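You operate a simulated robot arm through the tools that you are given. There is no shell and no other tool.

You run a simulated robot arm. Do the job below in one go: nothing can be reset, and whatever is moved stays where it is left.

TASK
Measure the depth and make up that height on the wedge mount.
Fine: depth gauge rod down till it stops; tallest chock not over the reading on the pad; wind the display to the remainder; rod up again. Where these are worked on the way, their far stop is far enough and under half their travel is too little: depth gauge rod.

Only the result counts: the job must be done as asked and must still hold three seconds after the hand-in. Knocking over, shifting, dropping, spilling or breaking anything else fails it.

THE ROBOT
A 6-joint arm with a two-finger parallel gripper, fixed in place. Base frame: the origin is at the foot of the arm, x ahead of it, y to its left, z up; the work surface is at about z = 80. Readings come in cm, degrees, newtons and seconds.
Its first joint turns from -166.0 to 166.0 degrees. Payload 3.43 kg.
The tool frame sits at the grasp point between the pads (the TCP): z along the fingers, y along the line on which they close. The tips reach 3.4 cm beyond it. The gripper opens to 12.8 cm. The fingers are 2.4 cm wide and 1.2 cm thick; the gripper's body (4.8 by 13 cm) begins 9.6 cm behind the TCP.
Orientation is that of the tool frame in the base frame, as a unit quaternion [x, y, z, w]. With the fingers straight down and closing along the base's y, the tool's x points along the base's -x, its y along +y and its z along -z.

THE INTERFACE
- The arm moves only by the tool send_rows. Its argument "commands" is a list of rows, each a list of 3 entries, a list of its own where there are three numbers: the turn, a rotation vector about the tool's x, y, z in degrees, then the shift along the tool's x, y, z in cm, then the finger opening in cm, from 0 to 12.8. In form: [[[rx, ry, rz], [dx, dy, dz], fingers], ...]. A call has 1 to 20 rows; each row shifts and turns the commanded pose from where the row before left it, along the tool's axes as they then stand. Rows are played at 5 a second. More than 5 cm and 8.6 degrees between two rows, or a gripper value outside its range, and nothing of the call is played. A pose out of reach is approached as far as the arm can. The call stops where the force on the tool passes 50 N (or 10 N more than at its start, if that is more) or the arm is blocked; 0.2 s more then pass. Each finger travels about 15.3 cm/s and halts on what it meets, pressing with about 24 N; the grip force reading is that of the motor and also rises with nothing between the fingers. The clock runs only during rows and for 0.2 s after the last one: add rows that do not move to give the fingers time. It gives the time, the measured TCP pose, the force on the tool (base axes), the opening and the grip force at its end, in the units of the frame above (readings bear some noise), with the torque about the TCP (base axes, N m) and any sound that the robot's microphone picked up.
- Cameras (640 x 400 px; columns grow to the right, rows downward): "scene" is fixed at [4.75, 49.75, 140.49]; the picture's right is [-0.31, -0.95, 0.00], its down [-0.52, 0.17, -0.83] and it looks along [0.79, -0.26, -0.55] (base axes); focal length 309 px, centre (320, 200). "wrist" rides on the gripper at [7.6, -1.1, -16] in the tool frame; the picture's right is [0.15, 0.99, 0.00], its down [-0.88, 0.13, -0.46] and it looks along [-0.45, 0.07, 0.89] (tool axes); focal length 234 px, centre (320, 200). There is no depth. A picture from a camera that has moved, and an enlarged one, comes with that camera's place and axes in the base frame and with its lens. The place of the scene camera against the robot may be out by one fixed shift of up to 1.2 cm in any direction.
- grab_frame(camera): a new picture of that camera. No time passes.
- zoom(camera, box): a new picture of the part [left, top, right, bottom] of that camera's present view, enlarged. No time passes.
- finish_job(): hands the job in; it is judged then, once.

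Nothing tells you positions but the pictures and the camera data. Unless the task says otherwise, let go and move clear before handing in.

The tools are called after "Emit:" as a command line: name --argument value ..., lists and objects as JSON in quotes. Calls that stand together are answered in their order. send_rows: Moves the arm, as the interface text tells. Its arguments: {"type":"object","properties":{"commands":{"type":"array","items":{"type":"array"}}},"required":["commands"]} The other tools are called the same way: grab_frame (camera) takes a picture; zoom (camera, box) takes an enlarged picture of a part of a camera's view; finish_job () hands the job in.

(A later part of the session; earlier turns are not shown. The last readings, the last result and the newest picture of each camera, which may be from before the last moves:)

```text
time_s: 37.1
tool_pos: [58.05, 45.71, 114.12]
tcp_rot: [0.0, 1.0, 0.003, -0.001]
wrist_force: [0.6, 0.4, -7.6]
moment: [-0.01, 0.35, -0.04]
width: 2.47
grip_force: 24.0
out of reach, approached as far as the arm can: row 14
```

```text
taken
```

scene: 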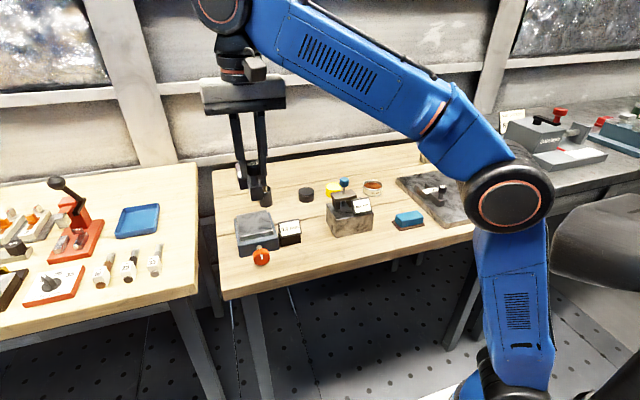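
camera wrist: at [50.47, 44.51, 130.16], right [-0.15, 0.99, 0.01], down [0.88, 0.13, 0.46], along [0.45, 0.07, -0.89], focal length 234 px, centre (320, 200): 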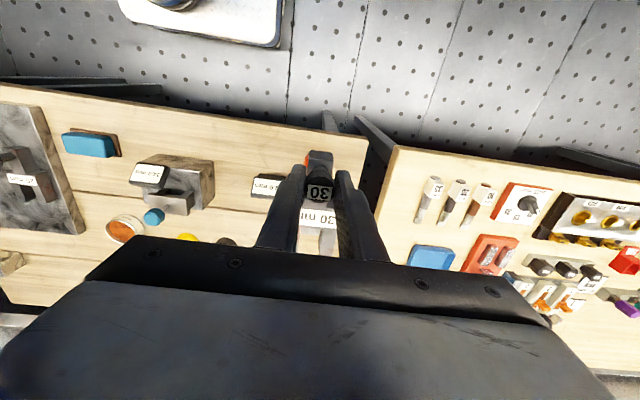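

The chock hides the mount from this view. I'll step back to -y to view the pad to the side of the chock.

Emit:
send_rows --commands '[[[0, 0, 0], [-0.5, -2, 0], 1.8], [[0, 0, 0], [-0.5, -3, 0], 1.8], [[0, 0, 0], [-1, -3, 0], 1.8], [[0, 0, 0], [-1, -3, 0], 1.8], [[0, 0, 0], [-1, -2, 0], 1.8], [[0, 0, 0], [0, 0, 0], 1.8], [[0, 0, 0], [0, 0, 0], 1.8]]'

Emit:
grab_frame --camera "wrist"

Emit:
zoom --camera "wrist" --box '[350, 70, 530, 210]'

Emit:
zoom --camera "scene" --box '[220, 195, 310, 275]'

```text
time_s: 38.7
tool_pos: [62.19, 32.72, 114.61]
tcp_rot: [0.0, 1.0, 0.002, -0.001]
wrist_force: [-0.1, 0.0, -7.0]
moment: [0.01, 0.37, -0.03]
width: 2.47
grip_force: 23.2
```

```text
taken
camera wrist: at [54.68, 31.61, 130.6], right [-0.15, 0.99, 0.0], down [0.88, 0.13, 0.45], along [0.45, 0.07, -0.89], focal length 234 px, centre (320, 200)
```

wrist: 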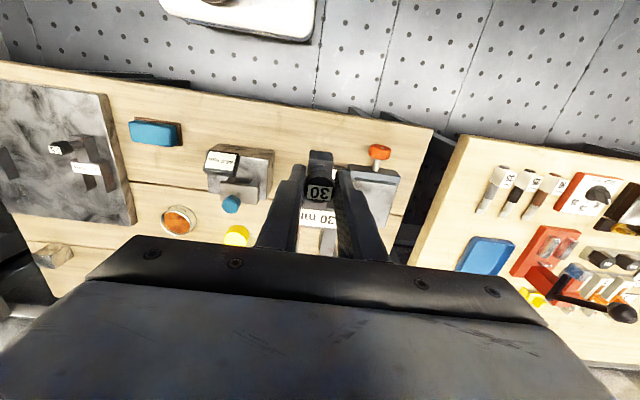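

```text
2.86 times, centred on (440, 140) of wrist
camera zoom: at [54.68, 31.61, 130.6], right [-0.15, 0.99, 0.0], down [0.88, 0.13, 0.45], along [0.45, 0.07, -0.89], focal length 669 px, centre (-23, 371)
```

zoom: 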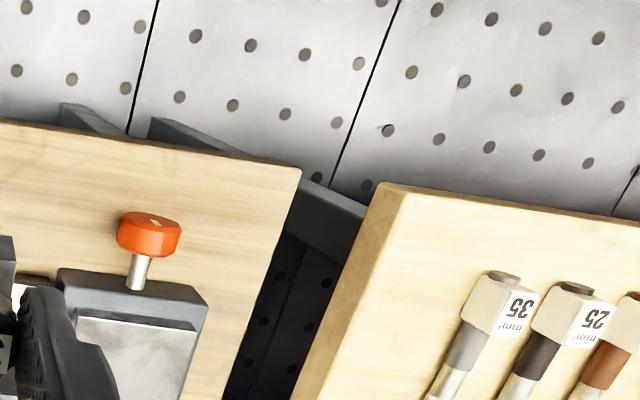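

```text
5.00 times, centred on (265, 235) of scene
camera zoom: at [4.75, 49.75, 140.49], right [-0.31, -0.95, 0.0], down [-0.52, 0.17, -0.83], along [0.79, -0.26, -0.55], focal length 1547 px, centre (595, 25)
```

zoom: 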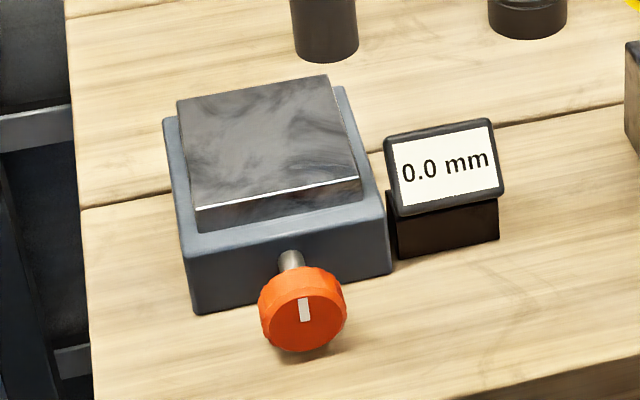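

The pad is about x 71.3–81.3, y 41.6–50.4, top z≈86, after correcting the scene camera by about 1 cm. The chock's centre of mass is about 4.6 cm ahead of its head, so I'll bring the head to about (71.85, 46.0) and lower partway.

Emit:
send_rows --commands '[[[0, 0, 0], [-1, 1.3, 0], 1.8], [[0, 0, 0], [-2, 2.5, 0], 1.8], [[0, 0, 0], [-2.5, 3, 0], 1.8], [[0, 0, 0], [-2, 3, 0], 1.8], [[0, 0, 0], [-1.2, 2.2, 0], 1.8], [[0, 0, 0], [-0.96, 1.3, 0], 1.8], [[0, 0, 0], [0, 0, 1], 1.8], [[0, 0, 0], [0, 0, 2], 1.8], [[0, 0, 0], [0, 0, 3], 1.8], [[0, 0, 0], [0, 0, 3], 1.8], [[0, 0, 0], [0, 0, 3], 1.8], [[0, 0, 0], [0, 0, 2], 1.8], [[0, 0, 0], [0, 0, 1], 1.8], [[0, 0, 0], [0, 0, 0.5], 1.8], [[0, 0, 0], [0, 0, 0], 1.8], [[0, 0, 0], [0, 0, 0], 1.8]]'

Emit:
zoom --camera "scene" --box '[210, 165, 330, 275]'

Emit:
grab_frame --camera "wrist"

```text
time_s: 42.1
tool_pos: [70.67, 44.82, 95.53]
tcp_rot: [0.0, 1.0, 0.002, 0.0]
wrist_force: [-0.3, 0.4, -7.0]
moment: [-0.02, 0.37, 0.01]
width: 2.47
grip_force: 23.5
out of reach, approached as far as the arm can: row 3, 4, 5, 6
```

```text
3.64 times, centred on (270, 220) of scene
camera zoom: at [4.75, 49.75, 140.49], right [-0.31, -0.95, 0.0], down [-0.52, 0.17, -0.83], along [0.79, -0.26, -0.55], focal length 1125 px, centre (502, 127)
```

zoom: 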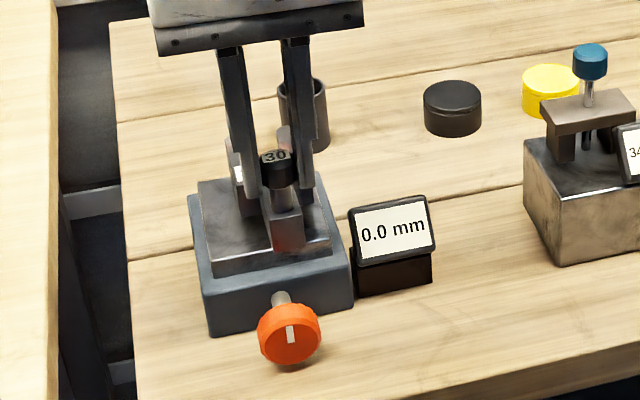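

```text
taken
camera wrist: at [63.21, 43.69, 111.48], right [-0.15, 0.99, 0.0], down [0.88, 0.13, 0.45], along [0.45, 0.07, -0.89], focal length 234 px, centre (320, 200)
```

wrist: 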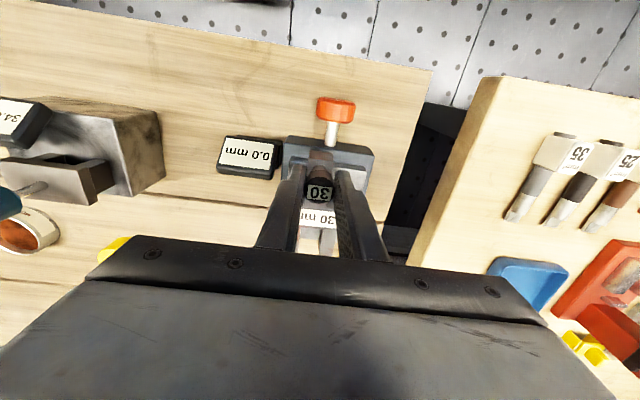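

The arm hit its reach limit higher up, so the tool is at (70.67, 44.82, 95.5). I'll correct by +1.2 in x and +1.2 in y at this lower height.

Emit:
send_rows --commands '[[[0, 0, 0], [-0.4, 0.4, 0], 1.8], [[0, 0, 0], [-0.4, 0.4, 0], 1.8], [[0, 0, 0], [-0.4, 0.4, 0], 1.8], [[0, 0, 0], [0, 0, 0], 1.8], [[0, 0, 0], [0, 0, 0], 1.8]]'

Emit:
zoom --camera "scene" --box '[210, 165, 330, 275]'

Emit:
zoom --camera "wrist" --box '[210, 80, 430, 260]'

```text
time_s: 43.3
tool_pos: [71.99, 46.11, 95.48]
tcp_rot: [0.0, 1.0, 0.002, -0.001]
wrist_force: [1.2, 0.4, -6.8]
moment: [0.02, 0.29, 0.0]
width: 2.46
grip_force: 23.8
```

```text
3.64 times, centred on (270, 220) of scene
camera zoom: at [4.75, 49.75, 140.49], right [-0.31, -0.95, 0.0], down [-0.52, 0.17, -0.83], along [0.79, -0.26, -0.55], focal length 1125 px, centre (502, 127)
```

zoom: 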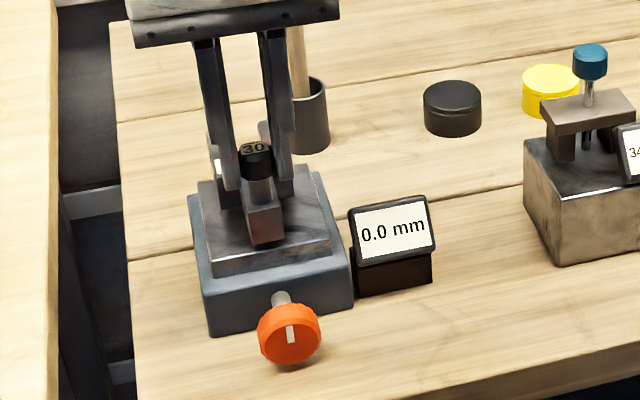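

```text
2.22 times, centred on (320, 170) of wrist
camera zoom: at [64.53, 44.99, 111.56], right [-0.15, 0.99, 0.0], down [0.88, 0.13, 0.45], along [0.45, 0.07, -0.89], focal length 520 px, centre (320, 267)
```

zoom: 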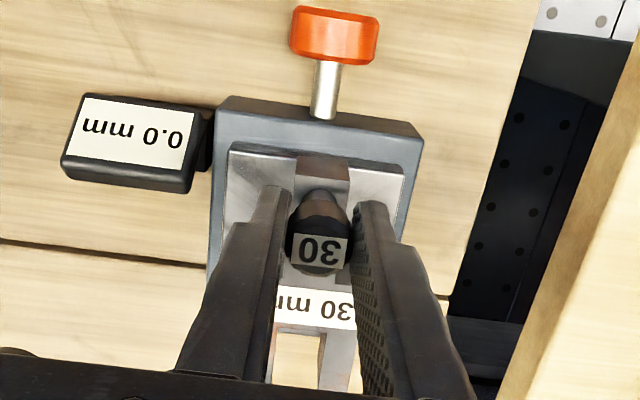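

Aligned: the chock is centred in y over the pad. I'll lower it in small steps until contact shows in the force.

Emit:
send_rows --commands '[[[0, 0, 0], [0.15, -0.1, 0.3], 1.8], [[0, 0, 0], [0, 0, 0.2], 1.8], [[0, 0, 0], [0, 0, 0.2], 1.8], [[0, 0, 0], [0, 0, 0.1], 1.8], [[0, 0, 0], [0, 0, 0], 1.8]]'

Emit:
zoom --camera "scene" --box '[220, 185, 320, 275]'

```text
time_s: 44.5
tool_pos: [71.98, 46.19, 94.67]
tcp_rot: [0.0, 1.0, 0.002, -0.001]
wrist_force: [0.2, -0.5, -7.2]
moment: [0.0, 0.34, -0.06]
width: 2.45
grip_force: 24.0
```

```text
4.44 times, centred on (270, 230) of scene
camera zoom: at [4.75, 49.75, 140.49], right [-0.31, -0.95, 0.0], down [-0.52, 0.17, -0.83], along [0.79, -0.26, -0.55], focal length 1375 px, centre (542, 67)
```

zoom: 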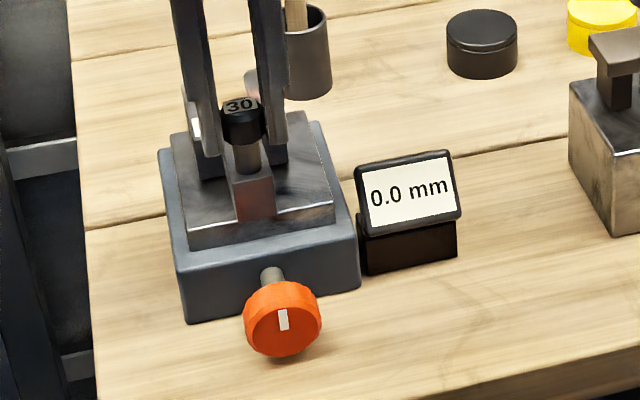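

Emit:
send_rows --commands '[[[0, 0, 0], [0, 0, 0.1], 1.8], [[0, 0, 0], [0, 0, 0.1], 1.8], [[0, 0, 0], [0, 0, 0.1], 1.8], [[0, 0, 0], [0, 0, 0], 1.8]]'

```text
time_s: 45.5
tool_pos: [71.86, 46.04, 94.5]
tcp_rot: [0.0, 1.0, 0.002, 0.0]
wrist_force: [0.9, -1.3, -6.4]
moment: [-0.01, 0.32, 0.0]
width: 2.47
grip_force: 23.5
```

Emit:
send_rows --commands '[[[0, 0, 0], [0, 0, 0.1], 1.8], [[0, 0, 0], [0, 0, 0.1], 1.8], [[0, 0, 0], [0, 0, 0.1], 1.8], [[0, 0, 0], [0, 0, 0], 1.8]]'

Emit:
zoom --camera "scene" --box '[230, 195, 290, 245]'

```text
time_s: 46.5
tool_pos: [71.78, 46.11, 94.41]
tcp_rot: [0.0, 1.0, 0.004, -0.001]
wrist_force: [1.3, 4.3, 16.9]
moment: [-0.01, -0.31, -0.02]
width: 2.47
grip_force: 23.7
```

```text
8.00 times, centred on (260, 220) of scene
camera zoom: at [4.75, 49.75, 140.49], right [-0.31, -0.95, 0.0], down [-0.52, 0.17, -0.83], along [0.79, -0.26, -0.55], focal length 2475 px, centre (800, 40)
```

zoom: 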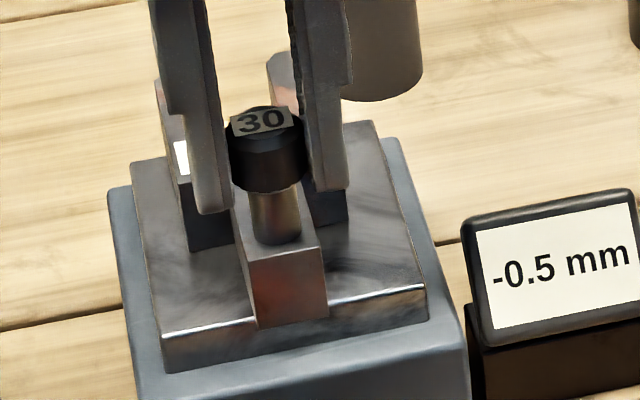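

Contact made (pad slightly loaded). I'll ease up by 0.1 cm and open the fingers to release the chock.

Emit:
send_rows --commands '[[[0, 0, 0], [0, 0, -0.08], 1.8], [[0, 0, 0], [0, 0, 0], 1.8], [[0, 0, 0], [0, 0, 0], 3.0], [[0, 0, 0], [0, 0, 0], 5.0], [[0, 0, 0], [0, 0, 0], 5.5], [[0, 0, 0], [0, 0, 0], 5.5]]'

Emit:
zoom --camera "scene" --box '[230, 185, 310, 250]'

Emit:
zoom --camera "wrist" --box '[210, 80, 430, 260]'

```text
time_s: 47.9
tool_pos: [71.86, 46.12, 94.24]
tcp_rot: [0.001, 1.0, 0.002, -0.001]
wrist_force: [1.1, -0.3, -0.1]
moment: [0.03, -0.03, 0.0]
width: 5.5
grip_force: 0.2
```

```text
6.15 times, centred on (270, 218) of scene
camera zoom: at [4.75, 49.75, 140.49], right [-0.31, -0.95, 0.0], down [-0.52, 0.17, -0.83], along [0.79, -0.26, -0.55], focal length 1904 px, centre (628, 92)
```

zoom: 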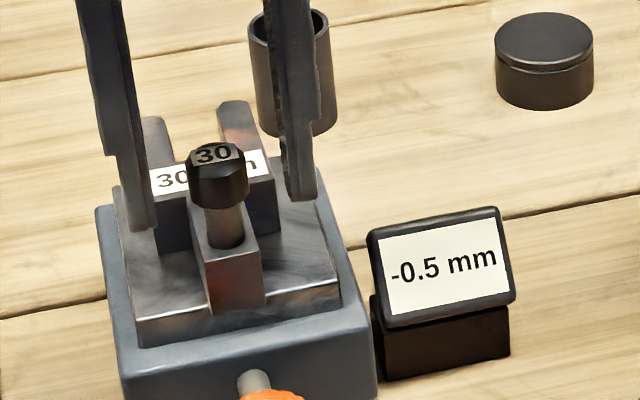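

```text
2.22 times, centred on (320, 170) of wrist
camera zoom: at [64.32, 44.9, 110.33], right [-0.15, 0.99, 0.0], down [0.88, 0.13, 0.45], along [0.45, 0.07, -0.89], focal length 520 px, centre (320, 267)
```

zoom: 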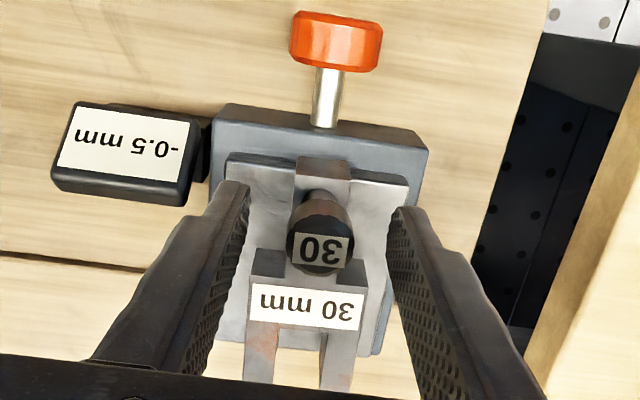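

The chock is released and sits level on the pad, with its weight pressing the idle display to -0.5. I'll rise clear, back off toward the robot and study the orange knob.

Emit:
send_rows --commands '[[[0, 0, 0], [0, 0, -1], 5.5], [[0, 0, 0], [0, 0, -2], 5.5], [[0, 0, 0], [0, 0, -3], 6], [[0, 0, 0], [0, 0, -2], 8], [[0, 0, 0], [2, 0, 0], 12], [[0, 0, 0], [3, 0, 0], 12.8], [[0, 0, 0], [3, 0, 0], 12.8], [[0, 0, 0], [3, 0, 0], 12.8], [[0, 0, 0], [3, 0, 0], 12.8], [[0, 0, 0], [3, 0, 0], 12.8], [[0, 0, 0], [0, 0, 0], 12.8]]'

Emit:
grab_frame --camera "wrist"

Emit:
zoom --camera "scene" --box '[220, 185, 320, 275]'

```text
time_s: 50.3
tool_pos: [54.89, 46.22, 102.34]
tcp_rot: [0.0, 1.0, 0.002, -0.001]
wrist_force: [0.0, -0.7, 0.0]
moment: [-0.01, 0.0, -0.05]
width: 12.79
grip_force: 0.1
```

```text
taken
camera wrist: at [47.45, 45.0, 118.36], right [-0.15, 0.99, 0.0], down [0.88, 0.13, 0.46], along [0.45, 0.07, -0.89], focal length 234 px, centre (320, 200)
```

wrist: 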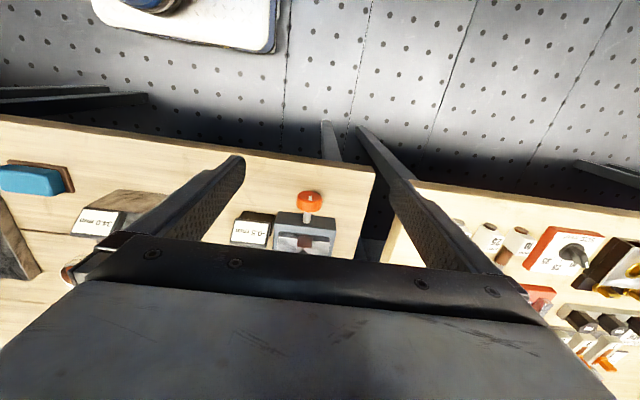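

```text
4.44 times, centred on (270, 230) of scene
camera zoom: at [4.75, 49.75, 140.49], right [-0.31, -0.95, 0.0], down [-0.52, 0.17, -0.83], along [0.79, -0.26, -0.55], focal length 1375 px, centre (542, 67)
```

zoom: 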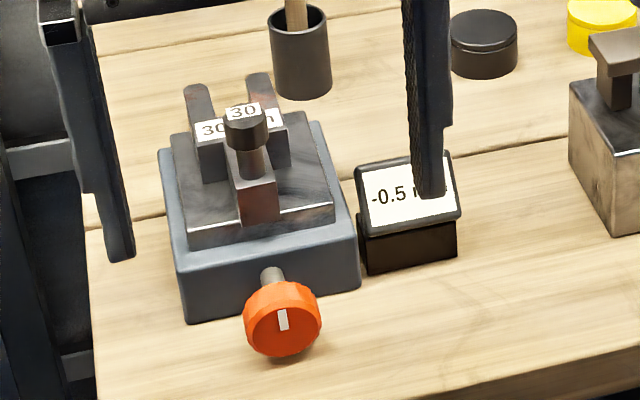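

Emit:
zoom --camera "wrist" --box '[255, 170, 375, 250]'

Emit:
zoom --camera "scene" --box '[240, 225, 300, 275]'

```text
5.00 times, centred on (315, 210) of wrist
camera zoom: at [47.45, 45.0, 118.36], right [-0.15, 0.99, 0.0], down [0.88, 0.13, 0.46], along [0.45, 0.07, -0.89], focal length 1171 px, centre (345, 150)
```

zoom: 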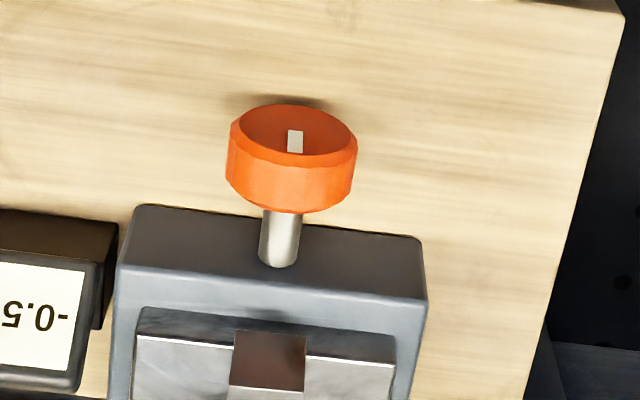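

```text
8.00 times, centred on (270, 250) of scene
camera zoom: at [4.75, 49.75, 140.49], right [-0.31, -0.95, 0.0], down [-0.52, 0.17, -0.83], along [0.79, -0.26, -0.55], focal length 2475 px, centre (720, -200)
```

zoom: 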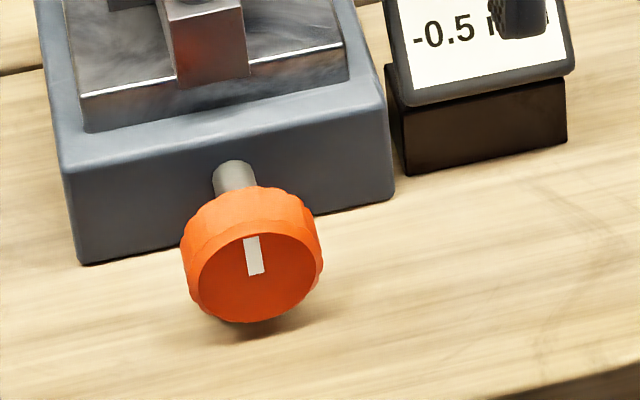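

The knob axis is at about y=45.87, z=83.3, spanning x 64.7–66.9 with a diameter near 4.3 cm. I'll straddle it from above and swing the tool about the knob axis like a wrench, first positioning over it.

Emit:
send_rows --commands '[[[0, 0, 0], [-3, 0, 0], 10], [[0, 0, 0], [-3, -0.35, 0], 8], [[0, 0, 0], [-3, 0, 0], 6.5], [[0, 0, 0], [-1.9, 0, 0], 6.5], [[0, 0, 0], [0, 0, 3], 6.5], [[0, 0, 0], [0, 0, 3], 6.5], [[0, 0, 0], [0, 0, 2], 6.5], [[0, 0, 0], [0, 0, 0], 6.5], [[0, 0, 0], [0, 0, 0], 6.5]]'

Emit:
grab_frame --camera "wrist"

Emit:
zoom --camera "scene" --box '[220, 185, 320, 275]'

```text
time_s: 52.3
tool_pos: [65.54, 45.83, 94.28]
tcp_rot: [-0.001, 1.0, 0.001, -0.001]
wrist_force: [0.4, -0.2, 0.1]
moment: [0.01, 0.01, 0.02]
width: 6.49
grip_force: 0.1
```

```text
taken
camera wrist: at [58.05, 44.73, 110.24], right [-0.15, 0.99, 0.0], down [0.88, 0.13, 0.46], along [0.45, 0.07, -0.89], focal length 234 px, centre (320, 200)
```

wrist: 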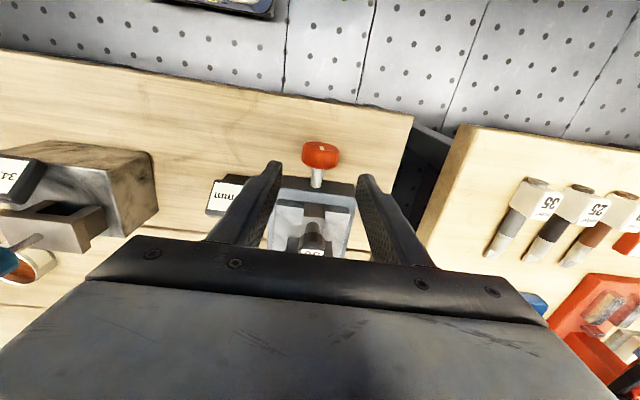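

```text
4.44 times, centred on (270, 230) of scene
camera zoom: at [4.75, 49.75, 140.49], right [-0.31, -0.95, 0.0], down [-0.52, 0.17, -0.83], along [0.79, -0.26, -0.55], focal length 1375 px, centre (542, 67)
```

zoom: 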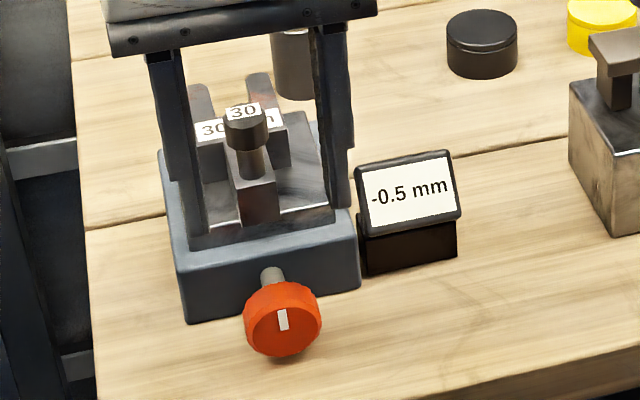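

Emit:
zoom --camera "wrist" --box '[260, 120, 380, 200]'

```text
5.00 times, centred on (320, 160) of wrist
camera zoom: at [58.05, 44.73, 110.24], right [-0.15, 0.99, 0.0], down [0.88, 0.13, 0.46], along [0.45, 0.07, -0.89], focal length 1171 px, centre (320, 400)
```

zoom: 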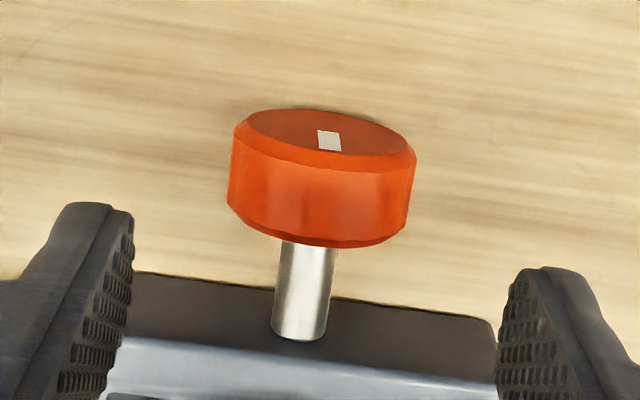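

Alignment is good (knob axis y≈45.9, z≈83.3). I'll lower to straddle the knob and close.

Emit:
send_rows --commands '[[[0, 0, 0], [-0.2, 0.05, 2], 6.5], [[0, 0, 0], [0, 0, 2], 6.5], [[0, 0, 0], [0, 0, 2], 6.5], [[0, 0, 0], [0, 0, 1.5], 6.5], [[0, 0, 0], [0, 0, 0.8], 6.5], [[0, 0, 0], [0, 0, 0], 6.5]]'

Emit:
zoom --camera "scene" --box '[220, 185, 320, 275]'

Emit:
grab_frame --camera "wrist"

```text
time_s: 53.7
tool_pos: [65.89, 45.96, 85.79]
tcp_rot: [0.0, 1.0, 0.003, -0.001]
wrist_force: [-0.5, -0.5, 0.9]
moment: [0.0, 0.02, -0.02]
width: 6.5
grip_force: 0.1
```

```text
4.44 times, centred on (270, 230) of scene
camera zoom: at [4.75, 49.75, 140.49], right [-0.31, -0.95, 0.0], down [-0.52, 0.17, -0.83], along [0.79, -0.26, -0.55], focal length 1375 px, centre (542, 67)
```

zoom: 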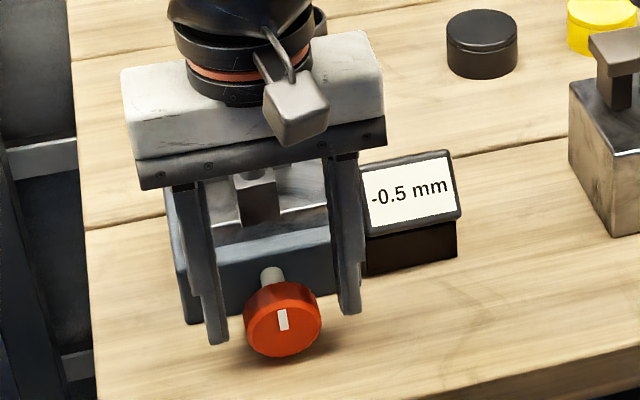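

```text
taken
camera wrist: at [58.45, 44.68, 101.89], right [-0.15, 0.99, 0.0], down [0.88, 0.13, 0.45], along [0.45, 0.07, -0.89], focal length 234 px, centre (320, 200)
```

wrist: 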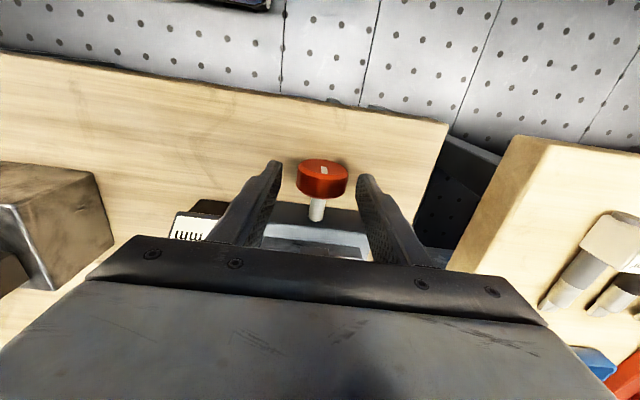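

The knob sits between the fingertips. Closing on it now.

Emit:
send_rows --commands '[[[0, 0, 0], [0, 0, 0], 5], [[0, 0, 0], [0, 0, 0], 4], [[0, 0, 0], [0, 0, 0], 3.6], [[0, 0, 0], [0, 0, 0], 3.6], [[0, 0, 0], [0, 0, 0], 3.6]]'

Emit:
zoom --camera "scene" --box '[220, 185, 320, 275]'

```text
time_s: 54.9
tool_pos: [65.99, 45.88, 85.88]
tcp_rot: [0.0, 1.0, 0.001, -0.001]
wrist_force: [2.2, 16.5, -0.9]
moment: [0.52, -0.31, -0.05]
width: 4.54
grip_force: 8.4
```

```text
4.44 times, centred on (270, 230) of scene
camera zoom: at [4.75, 49.75, 140.49], right [-0.31, -0.95, 0.0], down [-0.52, 0.17, -0.83], along [0.79, -0.26, -0.55], focal length 1375 px, centre (542, 67)
```

zoom: 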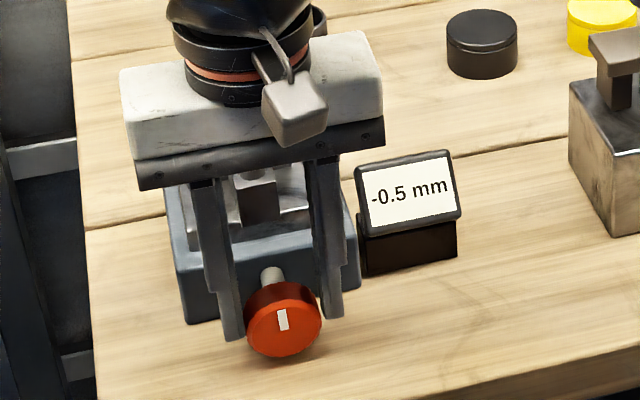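

The +y finger touches first, so I'll shift +0.15 cm in y to balance the grip.

Emit:
send_rows --commands '[[[0, 0, 0], [0, 0.15, 0], 3.6], [[0, 0, 0], [0, 0, 0], 3.6], [[0, 0, 0], [0, 0, 0], 3.6]]'

```text
time_s: 55.7
tool_pos: [65.93, 45.99, 85.79]
tcp_rot: [-0.001, 1.0, 0.001, -0.001]
wrist_force: [-3.7, 4.2, -8.9]
moment: [0.12, -0.21, 0.14]
width: 4.37
grip_force: 44.5
```

Balanced grip at 4.37 cm. I'll try a clockwise swing of 30° about the knob axis and watch the display.

Emit:
send_rows --commands '[[[-5, 0, 0], [0, -0.22, 0], 3.6], [[-5, 0, 0], [0, -0.22, 0], 3.6], [[-5, 0, 0], [0, -0.22, 0], 3.6], [[0, 0, 0], [0, 0, 0], 3.6]]'

Emit:
zoom --camera "scene" --box '[220, 185, 320, 275]'

```text
time_s: 56.7
tool_pos: [65.95, 45.21, 85.77]
tcp_rot: [0.0, 0.991, 0.131, -0.002]
wrist_force: [-12.0, -31.2, -32.6]
moment: [-1.0, 1.58, 0.58]
width: 4.37
grip_force: 44.8
```

```text
4.44 times, centred on (270, 230) of scene
camera zoom: at [4.75, 49.75, 140.49], right [-0.31, -0.95, 0.0], down [-0.52, 0.17, -0.83], along [0.79, -0.26, -0.55], focal length 1375 px, centre (542, 67)
```

zoom: 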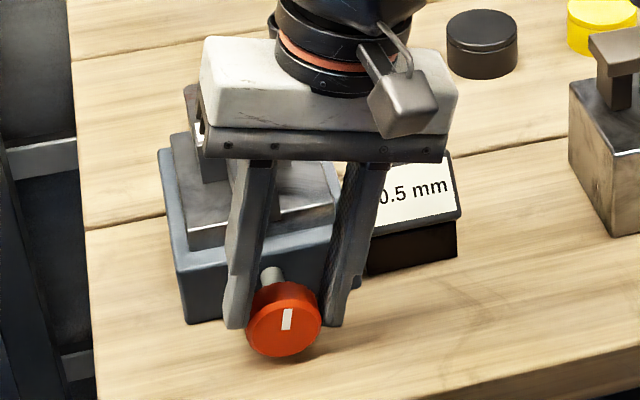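

Emit:
zoom --camera "wrist" --box '[150, 140, 390, 290]'

Emit:
zoom --camera "scene" --box '[260, 210, 310, 270]'

```text
2.67 times, centred on (270, 215) of wrist
camera zoom: at [58.5, 39.97, 101.08], right [-0.15, 0.96, 0.26], down [0.88, 0.01, 0.47], along [0.45, 0.3, -0.84], focal length 624 px, centre (453, 160)
```

zoom: 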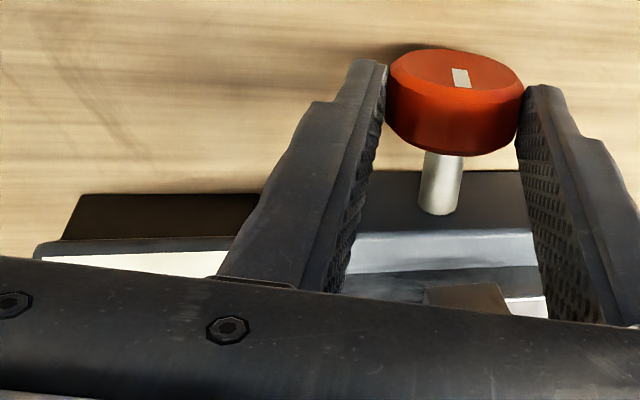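

```text
6.67 times, centred on (285, 240) of scene
camera zoom: at [4.75, 49.75, 140.49], right [-0.31, -0.95, 0.0], down [-0.52, 0.17, -0.83], along [0.79, -0.26, -0.55], focal length 2062 px, centre (553, -67)
```

zoom: 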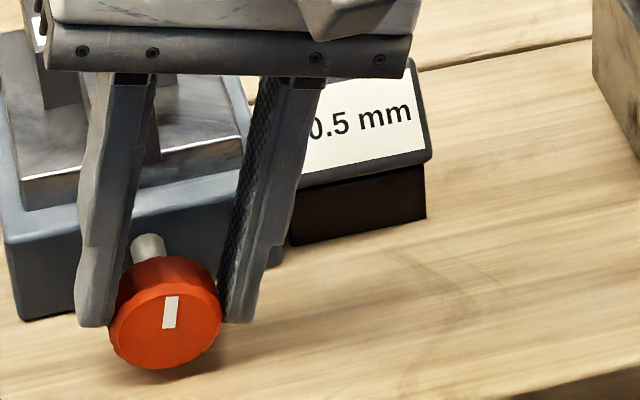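

The knob turned about 15° clockwise and the display probably still shows -0.5. I'll relieve the side load with a small shift and continue.

Emit:
send_rows --commands '[[[0, 0, 0], [0, -0.12, 0.07], 3.6], [[0, 0, 0], [0, 0, 0], 3.6]]'

```text
time_s: 57.3
tool_pos: [65.97, 45.08, 86.02]
tcp_rot: [0.001, 0.991, 0.133, 0.001]
wrist_force: [-5.2, -43.2, -9.9]
moment: [-1.48, 0.43, 0.2]
width: 4.32
grip_force: 45.2
```

Emit:
send_rows --commands '[[[-4, 0, 0], [0, -0.33, 0], 3.6], [[0, 0, 0], [0, 0, 0], 3.6]]'

```text
time_s: 57.9
tool_pos: [65.95, 44.95, 85.94]
tcp_rot: [0.001, 0.986, 0.168, -0.001]
wrist_force: [5.8, -37.2, -2.7]
moment: [-1.14, 0.07, -0.09]
width: 4.33
grip_force: 44.5
```

Emit:
send_rows --commands '[[[-5, 0, 0], [0, -0.4, 0], 3.6], [[-5, 0, 0], [0, -0.25, 0], 3.6], [[0, 0, 0], [0, 0, 0], 3.6]]'

Emit:
zoom --camera "scene" --box '[220, 185, 320, 275]'

```text
time_s: 58.7
tool_pos: [65.92, 44.47, 85.71]
tcp_rot: [0.001, 0.967, 0.253, 0.0]
wrist_force: [11.3, -17.2, 13.0]
moment: [-0.31, -0.07, -0.06]
width: 4.33
grip_force: 44.9
```

```text
4.44 times, centred on (270, 230) of scene
camera zoom: at [4.75, 49.75, 140.49], right [-0.31, -0.95, 0.0], down [-0.52, 0.17, -0.83], along [0.79, -0.26, -0.55], focal length 1375 px, centre (542, 67)
```

zoom: 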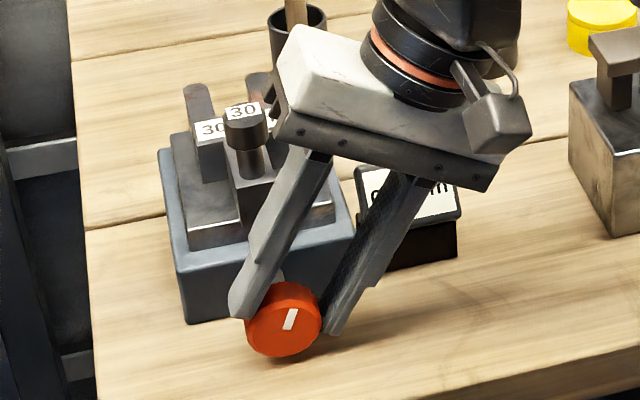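

The swing works, at about 29° now. I'll continue to about 40°, then release and check the display.

Emit:
send_rows --commands '[[[-5, 0, 0], [0, -0.26, 0.02], 3.6], [[-5, 0, 0], [0, -0.26, 0.02], 3.6], [[0, 0, 0], [0, 0, 0], 3.6]]'

```text
time_s: 59.5
tool_pos: [65.92, 44.03, 85.17]
tcp_rot: [0.001, 0.942, 0.336, 0.001]
wrist_force: [20.7, 7.7, 8.7]
moment: [0.35, -1.05, -1.01]
width: 4.31
grip_force: 44.6
```

Releasing with a modest opening and retreating along the tool axis, then checking the display.

Emit:
send_rows --commands '[[[0, 0, 0], [0, 0, 0], 4.8], [[0, 0, 0], [0, 0, 0], 4.9], [[0, 0, 0], [0, 0, -0.7], 5.2], [[0, 0, 0], [0, 0, -1.5], 6], [[0, 0, 0], [0, 0, -2], 6.5], [[0, 0, 0], [0, 0, 0], 6.5]]'

Emit:
zoom --camera "scene" --box '[220, 185, 320, 275]'

Emit:
grab_frame --camera "wrist"

```text
time_s: 60.9
tool_pos: [65.96, 41.35, 88.49]
tcp_rot: [0.0, 0.942, 0.335, -0.001]
wrist_force: [-0.3, 0.6, -0.6]
moment: [0.04, 0.0, 0.0]
width: 6.48
grip_force: 0.2
```

```text
4.44 times, centred on (270, 230) of scene
camera zoom: at [4.75, 49.75, 140.49], right [-0.31, -0.95, 0.0], down [-0.52, 0.17, -0.83], along [0.79, -0.26, -0.55], focal length 1375 px, centre (542, 67)
```

zoom: 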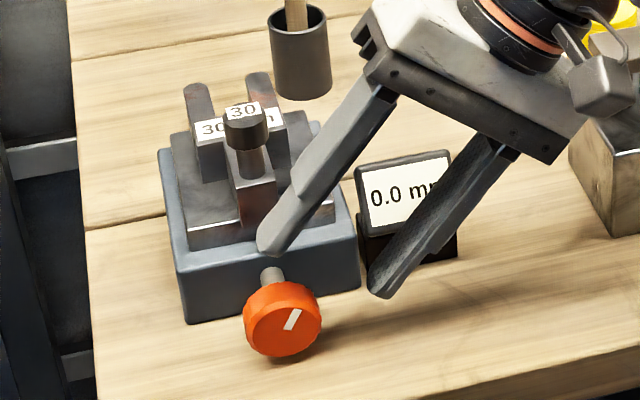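

```text
taken
camera wrist: at [58.36, 30.36, 100.27], right [-0.15, 0.77, 0.63], down [0.88, -0.19, 0.43], along [0.45, 0.61, -0.65], focal length 234 px, centre (320, 200)
```

wrist: 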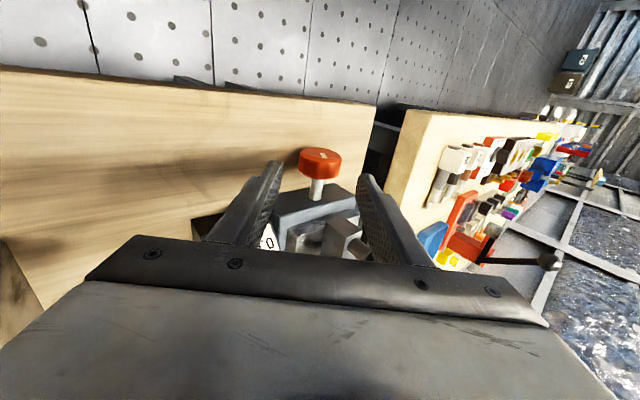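

Clockwise raises it: the display went from -0.5 to 0.0 over about 39°. I'll swing the open gripper back around the knob to the other side (tilt about -30°) for a longer stroke.

Emit:
send_rows --commands '[[[4.95, 0, 0], [0, 0.61, 0], 6.5], [[4.95, 0, 0], [0, 0.61, 0], 6.5], [[4.95, 0, 0], [0, 0.61, 0], 6.5], [[4.95, 0, 0], [0, 0.61, 0], 6.5], [[4.95, 0, 0], [0, 0.61, 0], 6.5], [[4.95, 0, 0], [0, 0.61, 0], 6.5], [[4.95, 0, 0], [0, 0.61, 0], 6.5], [[4.95, 0, 0], [0, 0.61, 0], 6.5], [[4.95, 0, 0], [0, 0.61, 0], 6.5], [[4.95, 0, 0], [0, 0.61, 0], 6.5], [[4.95, 0, 0], [0, 0.61, 0], 6.5], [[4.95, 0, 0], [0, 0.61, 0], 6.5], [[4.95, 0, 0], [0, 0.61, 0], 6.5], [[4.95, 0, 0], [0, 0.61, 0], 6.5], [[0, 0, 0], [0, 0, 0], 6.5]]'

Emit:
zoom --camera "scene" --box '[200, 165, 320, 275]'

Emit:
grab_frame --camera "wrist"

```text
time_s: 64.1
tool_pos: [65.85, 49.19, 89.38]
tcp_rot: [0.0, 0.966, -0.259, -0.001]
wrist_force: [0.4, 0.0, 0.0]
moment: [0.0, 0.02, 0.03]
width: 6.5
grip_force: 0.1
```

```text
3.64 times, centred on (260, 220) of scene
camera zoom: at [4.75, 49.75, 140.49], right [-0.31, -0.95, 0.0], down [-0.52, 0.17, -0.83], along [0.79, -0.26, -0.55], focal length 1125 px, centre (538, 127)
```

zoom: 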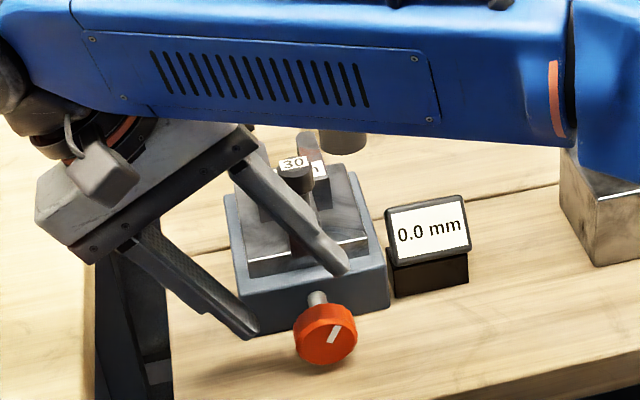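

```text
taken
camera wrist: at [58.35, 56.23, 103.9], right [-0.15, 0.86, -0.5], down [0.88, 0.34, 0.33], along [0.45, -0.39, -0.8], focal length 234 px, centre (320, 200)
```

wrist: 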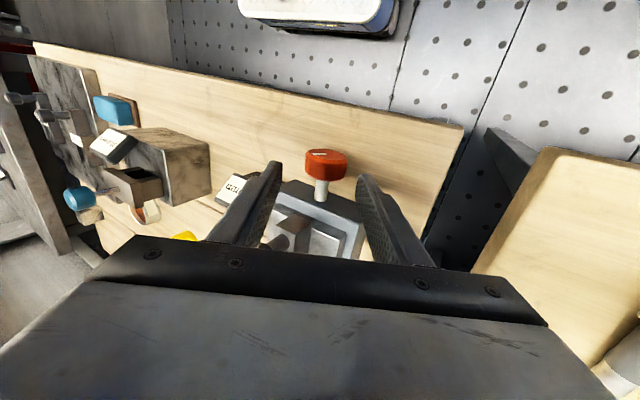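

The gripper is at -30° with the knob in line. I'll centre by +0.17 in tool y, advance along the tool axis onto the knob, and close.

Emit:
send_rows --commands '[[[0, 0, 0], [0, 0.17, 1.5], 6.5], [[0, 0, 0], [0, 0, 1.5], 6.5], [[0, 0, 0], [0, 0, 1.0], 6.2], [[0, 0, 0], [0, 0, 0.3], 6], [[0, 0, 0], [0, 0, 0], 5], [[0, 0, 0], [0, 0, 0], 4], [[0, 0, 0], [0, 0, 0], 3.6], [[0, 0, 0], [0, 0, 0], 3.6]]'

Emit:
zoom --camera "scene" --box '[200, 165, 320, 275]'

```text
time_s: 65.9
tool_pos: [65.94, 47.36, 85.51]
tcp_rot: [-0.001, 0.966, -0.26, -0.002]
wrist_force: [-1.0, 17.1, -16.1]
moment: [0.64, -0.13, 0.02]
width: 4.88
grip_force: 11.1
```

```text
3.64 times, centred on (260, 220) of scene
camera zoom: at [4.75, 49.75, 140.49], right [-0.31, -0.95, 0.0], down [-0.52, 0.17, -0.83], along [0.79, -0.26, -0.55], focal length 1125 px, centre (538, 127)
```

zoom: 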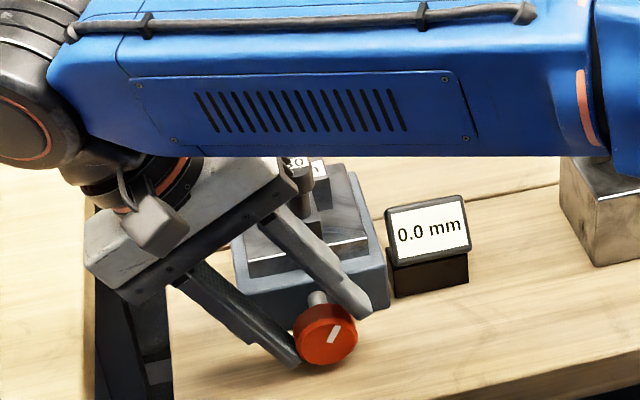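

The axis is lower than I assumed (about y=46.0, z=82.7). I'll shift +0.26 in tool y to balance the grip.

Emit:
send_rows --commands '[[[0, 0, 0], [0, 0.26, 0.1], 3.6], [[0, 0, 0], [0, 0, 0], 3.6]]'

```text
time_s: 66.5
tool_pos: [65.95, 47.18, 85.25]
tcp_rot: [0.0, 0.966, -0.26, -0.001]
wrist_force: [-5.7, 14.6, -9.7]
moment: [0.51, 0.08, 0.01]
width: 4.57
grip_force: 8.3
```

Emit:
send_rows --commands '[[[0, 0, 0], [0, 0.14, 0], 3.6], [[0, 0, 0], [0, 0, 0], 3.6]]'

```text
time_s: 67.1
tool_pos: [65.97, 47.36, 85.45]
tcp_rot: [0.0, 0.966, -0.26, -0.001]
wrist_force: [-1.5, 10.2, -9.9]
moment: [0.35, 0.15, -0.07]
width: 4.36
grip_force: 6.9
```

Emit:
send_rows --commands '[[[0, 0, 0], [0, 0.06, 0], 3.6], [[-4, 0, 0], [0, -0.213, 0], 3.6], [[-4, 0, 0], [0, -0.213, 0], 3.6], [[-4, 0, 0], [0, -0.213, 0], 3.6], [[0, 0, 0], [0, 0, 0], 3.6]]'

Emit:
zoom --camera "scene" --box '[200, 165, 320, 275]'

```text
time_s: 68.3
tool_pos: [66.05, 46.85, 85.58]
tcp_rot: [0.001, 0.988, -0.157, 0.0]
wrist_force: [13.0, -7.5, -8.9]
moment: [-0.16, -1.29, 0.64]
width: 4.32
grip_force: 45.4
```

```text
3.64 times, centred on (260, 220) of scene
camera zoom: at [4.75, 49.75, 140.49], right [-0.31, -0.95, 0.0], down [-0.52, 0.17, -0.83], along [0.79, -0.26, -0.55], focal length 1125 px, centre (538, 127)
```

zoom: 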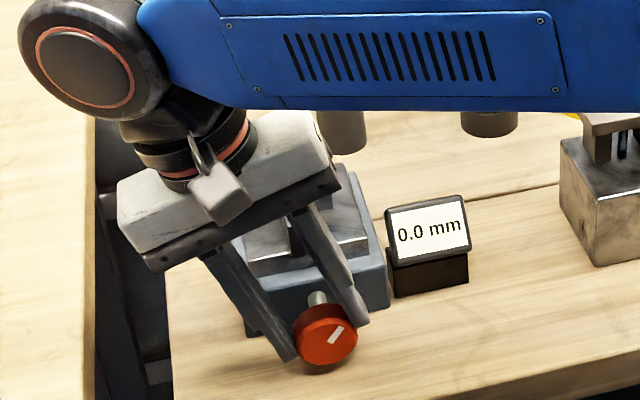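

Good full grip with low forces. Continuing the clockwise stroke.

Emit:
send_rows --commands '[[[-4, 0, 0], [0, -0.213, 0], 3.6], [[-4, 0, 0], [0, -0.213, 0], 3.6], [[-4, 0, 0], [0, -0.213, 0], 3.6], [[-4, 0, 0], [0, -0.213, 0], 3.6], [[-4, 0, 0], [0, -0.213, 0], 3.6], [[0, 0, 0], [0, 0, 0], 3.6]]'

Emit:
zoom --camera "scene" --box '[200, 165, 320, 275]'

```text
time_s: 69.7
tool_pos: [66.09, 45.86, 85.68]
tcp_rot: [0.0, 1.0, 0.016, -0.001]
wrist_force: [22.1, -10.5, -9.3]
moment: [-0.32, -1.04, 0.39]
width: 4.33
grip_force: 45.4
```

```text
3.64 times, centred on (260, 220) of scene
camera zoom: at [4.75, 49.75, 140.49], right [-0.31, -0.95, 0.0], down [-0.52, 0.17, -0.83], along [0.79, -0.26, -0.55], focal length 1125 px, centre (538, 127)
```

zoom: 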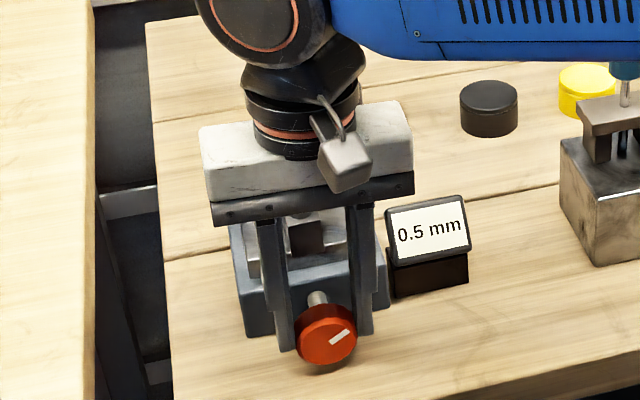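

Emit:
send_rows --commands '[[[-4, 0, 0], [-0.08, -0.22, 0], 3.6], [[-4, 0, 0], [-0.05, -0.22, 0], 3.6], [[-4, 0, 0], [0, -0.22, 0], 3.6], [[-4, 0, 0], [0, -0.22, 0], 3.6], [[-4, 0, 0], [0, -0.22, 0], 3.6], [[0, 0, 0], [0, 0, 0], 3.6]]'

```text
time_s: 71.1
tool_pos: [66.09, 44.87, 85.54]
tcp_rot: [0.0, 0.982, 0.191, -0.001]
wrist_force: [1.2, 7.4, -0.4]
moment: [0.2, 0.67, 0.24]
width: 4.26
grip_force: 44.7
```

Emit:
send_rows --commands '[[[-4, 0, 0], [0, -0.21, 0], 3.6], [[-4, 0, 0], [0, -0.21, 0], 3.6], [[-4, 0, 0], [0, -0.21, 0], 3.6], [[-4, 0, 0], [0, -0.21, 0], 3.6], [[-2, 0, 0], [0, -0.1, 0], 3.6], [[0, 0, 0], [0, 0, 0], 3.6]]'

Emit:
zoom --camera "scene" --box '[200, 165, 320, 275]'

```text
time_s: 72.5
tool_pos: [66.13, 44.14, 84.99]
tcp_rot: [0.0, 0.94, 0.341, -0.001]
wrist_force: [-4.4, -2.8, -5.4]
moment: [-0.16, 0.12, 0.59]
width: 4.29
grip_force: 44.9
```

```text
3.64 times, centred on (260, 220) of scene
camera zoom: at [4.75, 49.75, 140.49], right [-0.31, -0.95, 0.0], down [-0.52, 0.17, -0.83], along [0.79, -0.26, -0.55], focal length 1125 px, centre (538, 127)
```

zoom: 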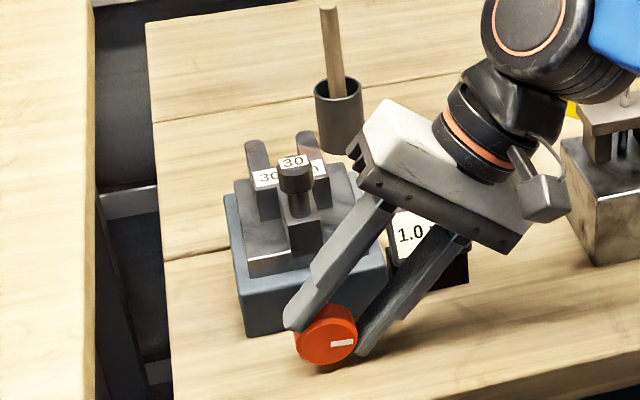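

The display shows 1.0 at about 109° total, roughly 5 mm per turn, so I need about 215° more. I'll release, retreat, and swing back for the next stroke.

Emit:
send_rows --commands '[[[0, 0, 0], [0, 0, 0], 4.8], [[0, 0, 0], [0, 0, 0], 4.9], [[0, 0, 0], [0, 0, -0.7], 5.2], [[0, 0, 0], [0, 0, -1.5], 6], [[0, 0, 0], [0, 0, -2], 6.2], [[5, 0, 0], [0, 0.623, 0], 6.2], [[5, 0, 0], [0, 0.623, 0], 6.2], [[5, 0, 0], [0, 0.623, 0], 6.2], [[5, 0, 0], [0, 0.623, 0], 6.2], [[5, 0, 0], [0, 0.623, 0], 6.2], [[5, 0, 0], [0, 0.623, 0], 6.2], [[5, 0, 0], [0, 0.623, 0], 6.2], [[5, 0, 0], [0, 0.623, 0], 6.2], [[5, 0, 0], [0, 0.623, 0], 6.2], [[5, 0, 0], [0, 0.623, 0], 6.2], [[5, 0, 0], [0, 0.623, 0], 6.2], [[5, 0, 0], [0, 0.623, 0], 6.2], [[5, 0, 0], [0, 0.623, 0], 6.2], [[5, 0, 0], [0, 0.623, 0], 6.2], [[0, 0, 0], [0, 0, 0], 6.2]]'

Emit:
zoom --camera "scene" --box '[200, 165, 320, 275]'

```text
time_s: 76.7
tool_pos: [66.1, 49.55, 89.49]
tcp_rot: [0.0, 0.966, -0.26, 0.0]
wrist_force: [0.1, 1.4, 0.3]
moment: [-0.02, 0.03, -0.02]
width: 6.2
grip_force: 0.1
```

```text
3.64 times, centred on (260, 220) of scene
camera zoom: at [4.75, 49.75, 140.49], right [-0.31, -0.95, 0.0], down [-0.52, 0.17, -0.83], along [0.79, -0.26, -0.55], focal length 1125 px, centre (538, 127)
```

zoom: 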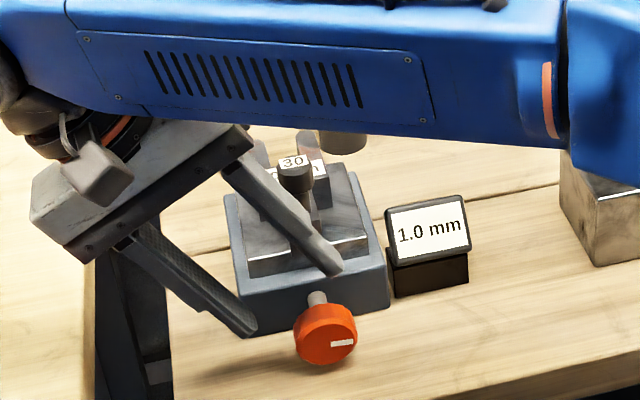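

The knob stays at 1.0. I'll centre (+0.32 tool y), advance, and close again.

Emit:
send_rows --commands '[[[0, 0, 0], [0.2, 0.32, 1.5], 6.2], [[0, 0, 0], [0, 0, 1.5], 6.2], [[0, 0, 0], [0, 0, 1.1], 6.2], [[0, 0, 0], [0, 0, 0.4], 6], [[0, 0, 0], [0, 0, 0], 5], [[0, 0, 0], [0, 0, 0], 4], [[0, 0, 0], [0, 0, 0], 3.6], [[0, 0, 0], [0, 0, 0], 3.6]]'

```text
time_s: 78.5
tool_pos: [65.98, 47.41, 85.38]
tcp_rot: [0.0, 0.966, -0.259, -0.001]
wrist_force: [-1.7, -6.0, -1.5]
moment: [-0.1, -0.24, 0.08]
width: 4.29
grip_force: 44.9
```

Well balanced this time. Stroking clockwise.

Emit:
send_rows --commands '[[[-4, 0, 0], [0, -0.213, 0], 3.6], [[-4, 0, 0], [0, -0.213, 0], 3.6], [[-4, 0, 0], [0, -0.213, 0], 3.6], [[-4, 0, 0], [0, -0.213, 0], 3.6], [[-4, 0, 0], [0, -0.213, 0], 3.6], [[-4, 0, 0], [0, -0.213, 0], 3.6], [[0, 0, 0], [0, 0, 0], 3.6]]'

```text
time_s: 80.1
tool_pos: [65.96, 46.36, 85.71]
tcp_rot: [0.0, 0.999, -0.052, 0.0]
wrist_force: [4.7, 6.3, 14.0]
moment: [0.18, -0.83, 0.02]
width: 4.3
grip_force: 44.7
```

Emit:
send_rows --commands '[[[-4, 0, 0], [0, -0.21, 0], 3.6], [[-4, 0, 0], [0, -0.21, 0], 3.6], [[-4, 0, 0], [0, -0.21, 0], 3.6], [[-4, 0, 0], [0, -0.21, 0], 3.6], [[-4, 0, 0], [0, -0.21, 0], 3.6], [[-4, 0, 0], [0, -0.21, 0], 3.6], [[0, 0, 0], [0, 0, 0], 3.6]]'

Emit:
zoom --camera "scene" --box '[200, 165, 320, 275]'

```text
time_s: 81.7
tool_pos: [65.87, 45.12, 85.67]
tcp_rot: [0.0, 0.988, 0.155, -0.002]
wrist_force: [5.5, 17.0, 5.9]
moment: [0.54, -0.61, 0.18]
width: 4.27
grip_force: 45.3
```

```text
3.64 times, centred on (260, 220) of scene
camera zoom: at [4.75, 49.75, 140.49], right [-0.31, -0.95, 0.0], down [-0.52, 0.17, -0.83], along [0.79, -0.26, -0.55], focal length 1125 px, centre (538, 127)
```

zoom: 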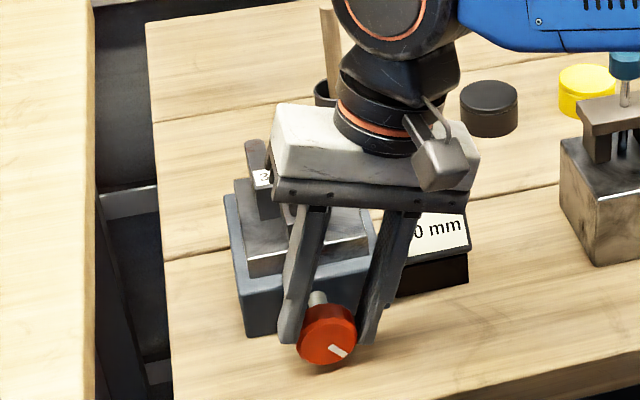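

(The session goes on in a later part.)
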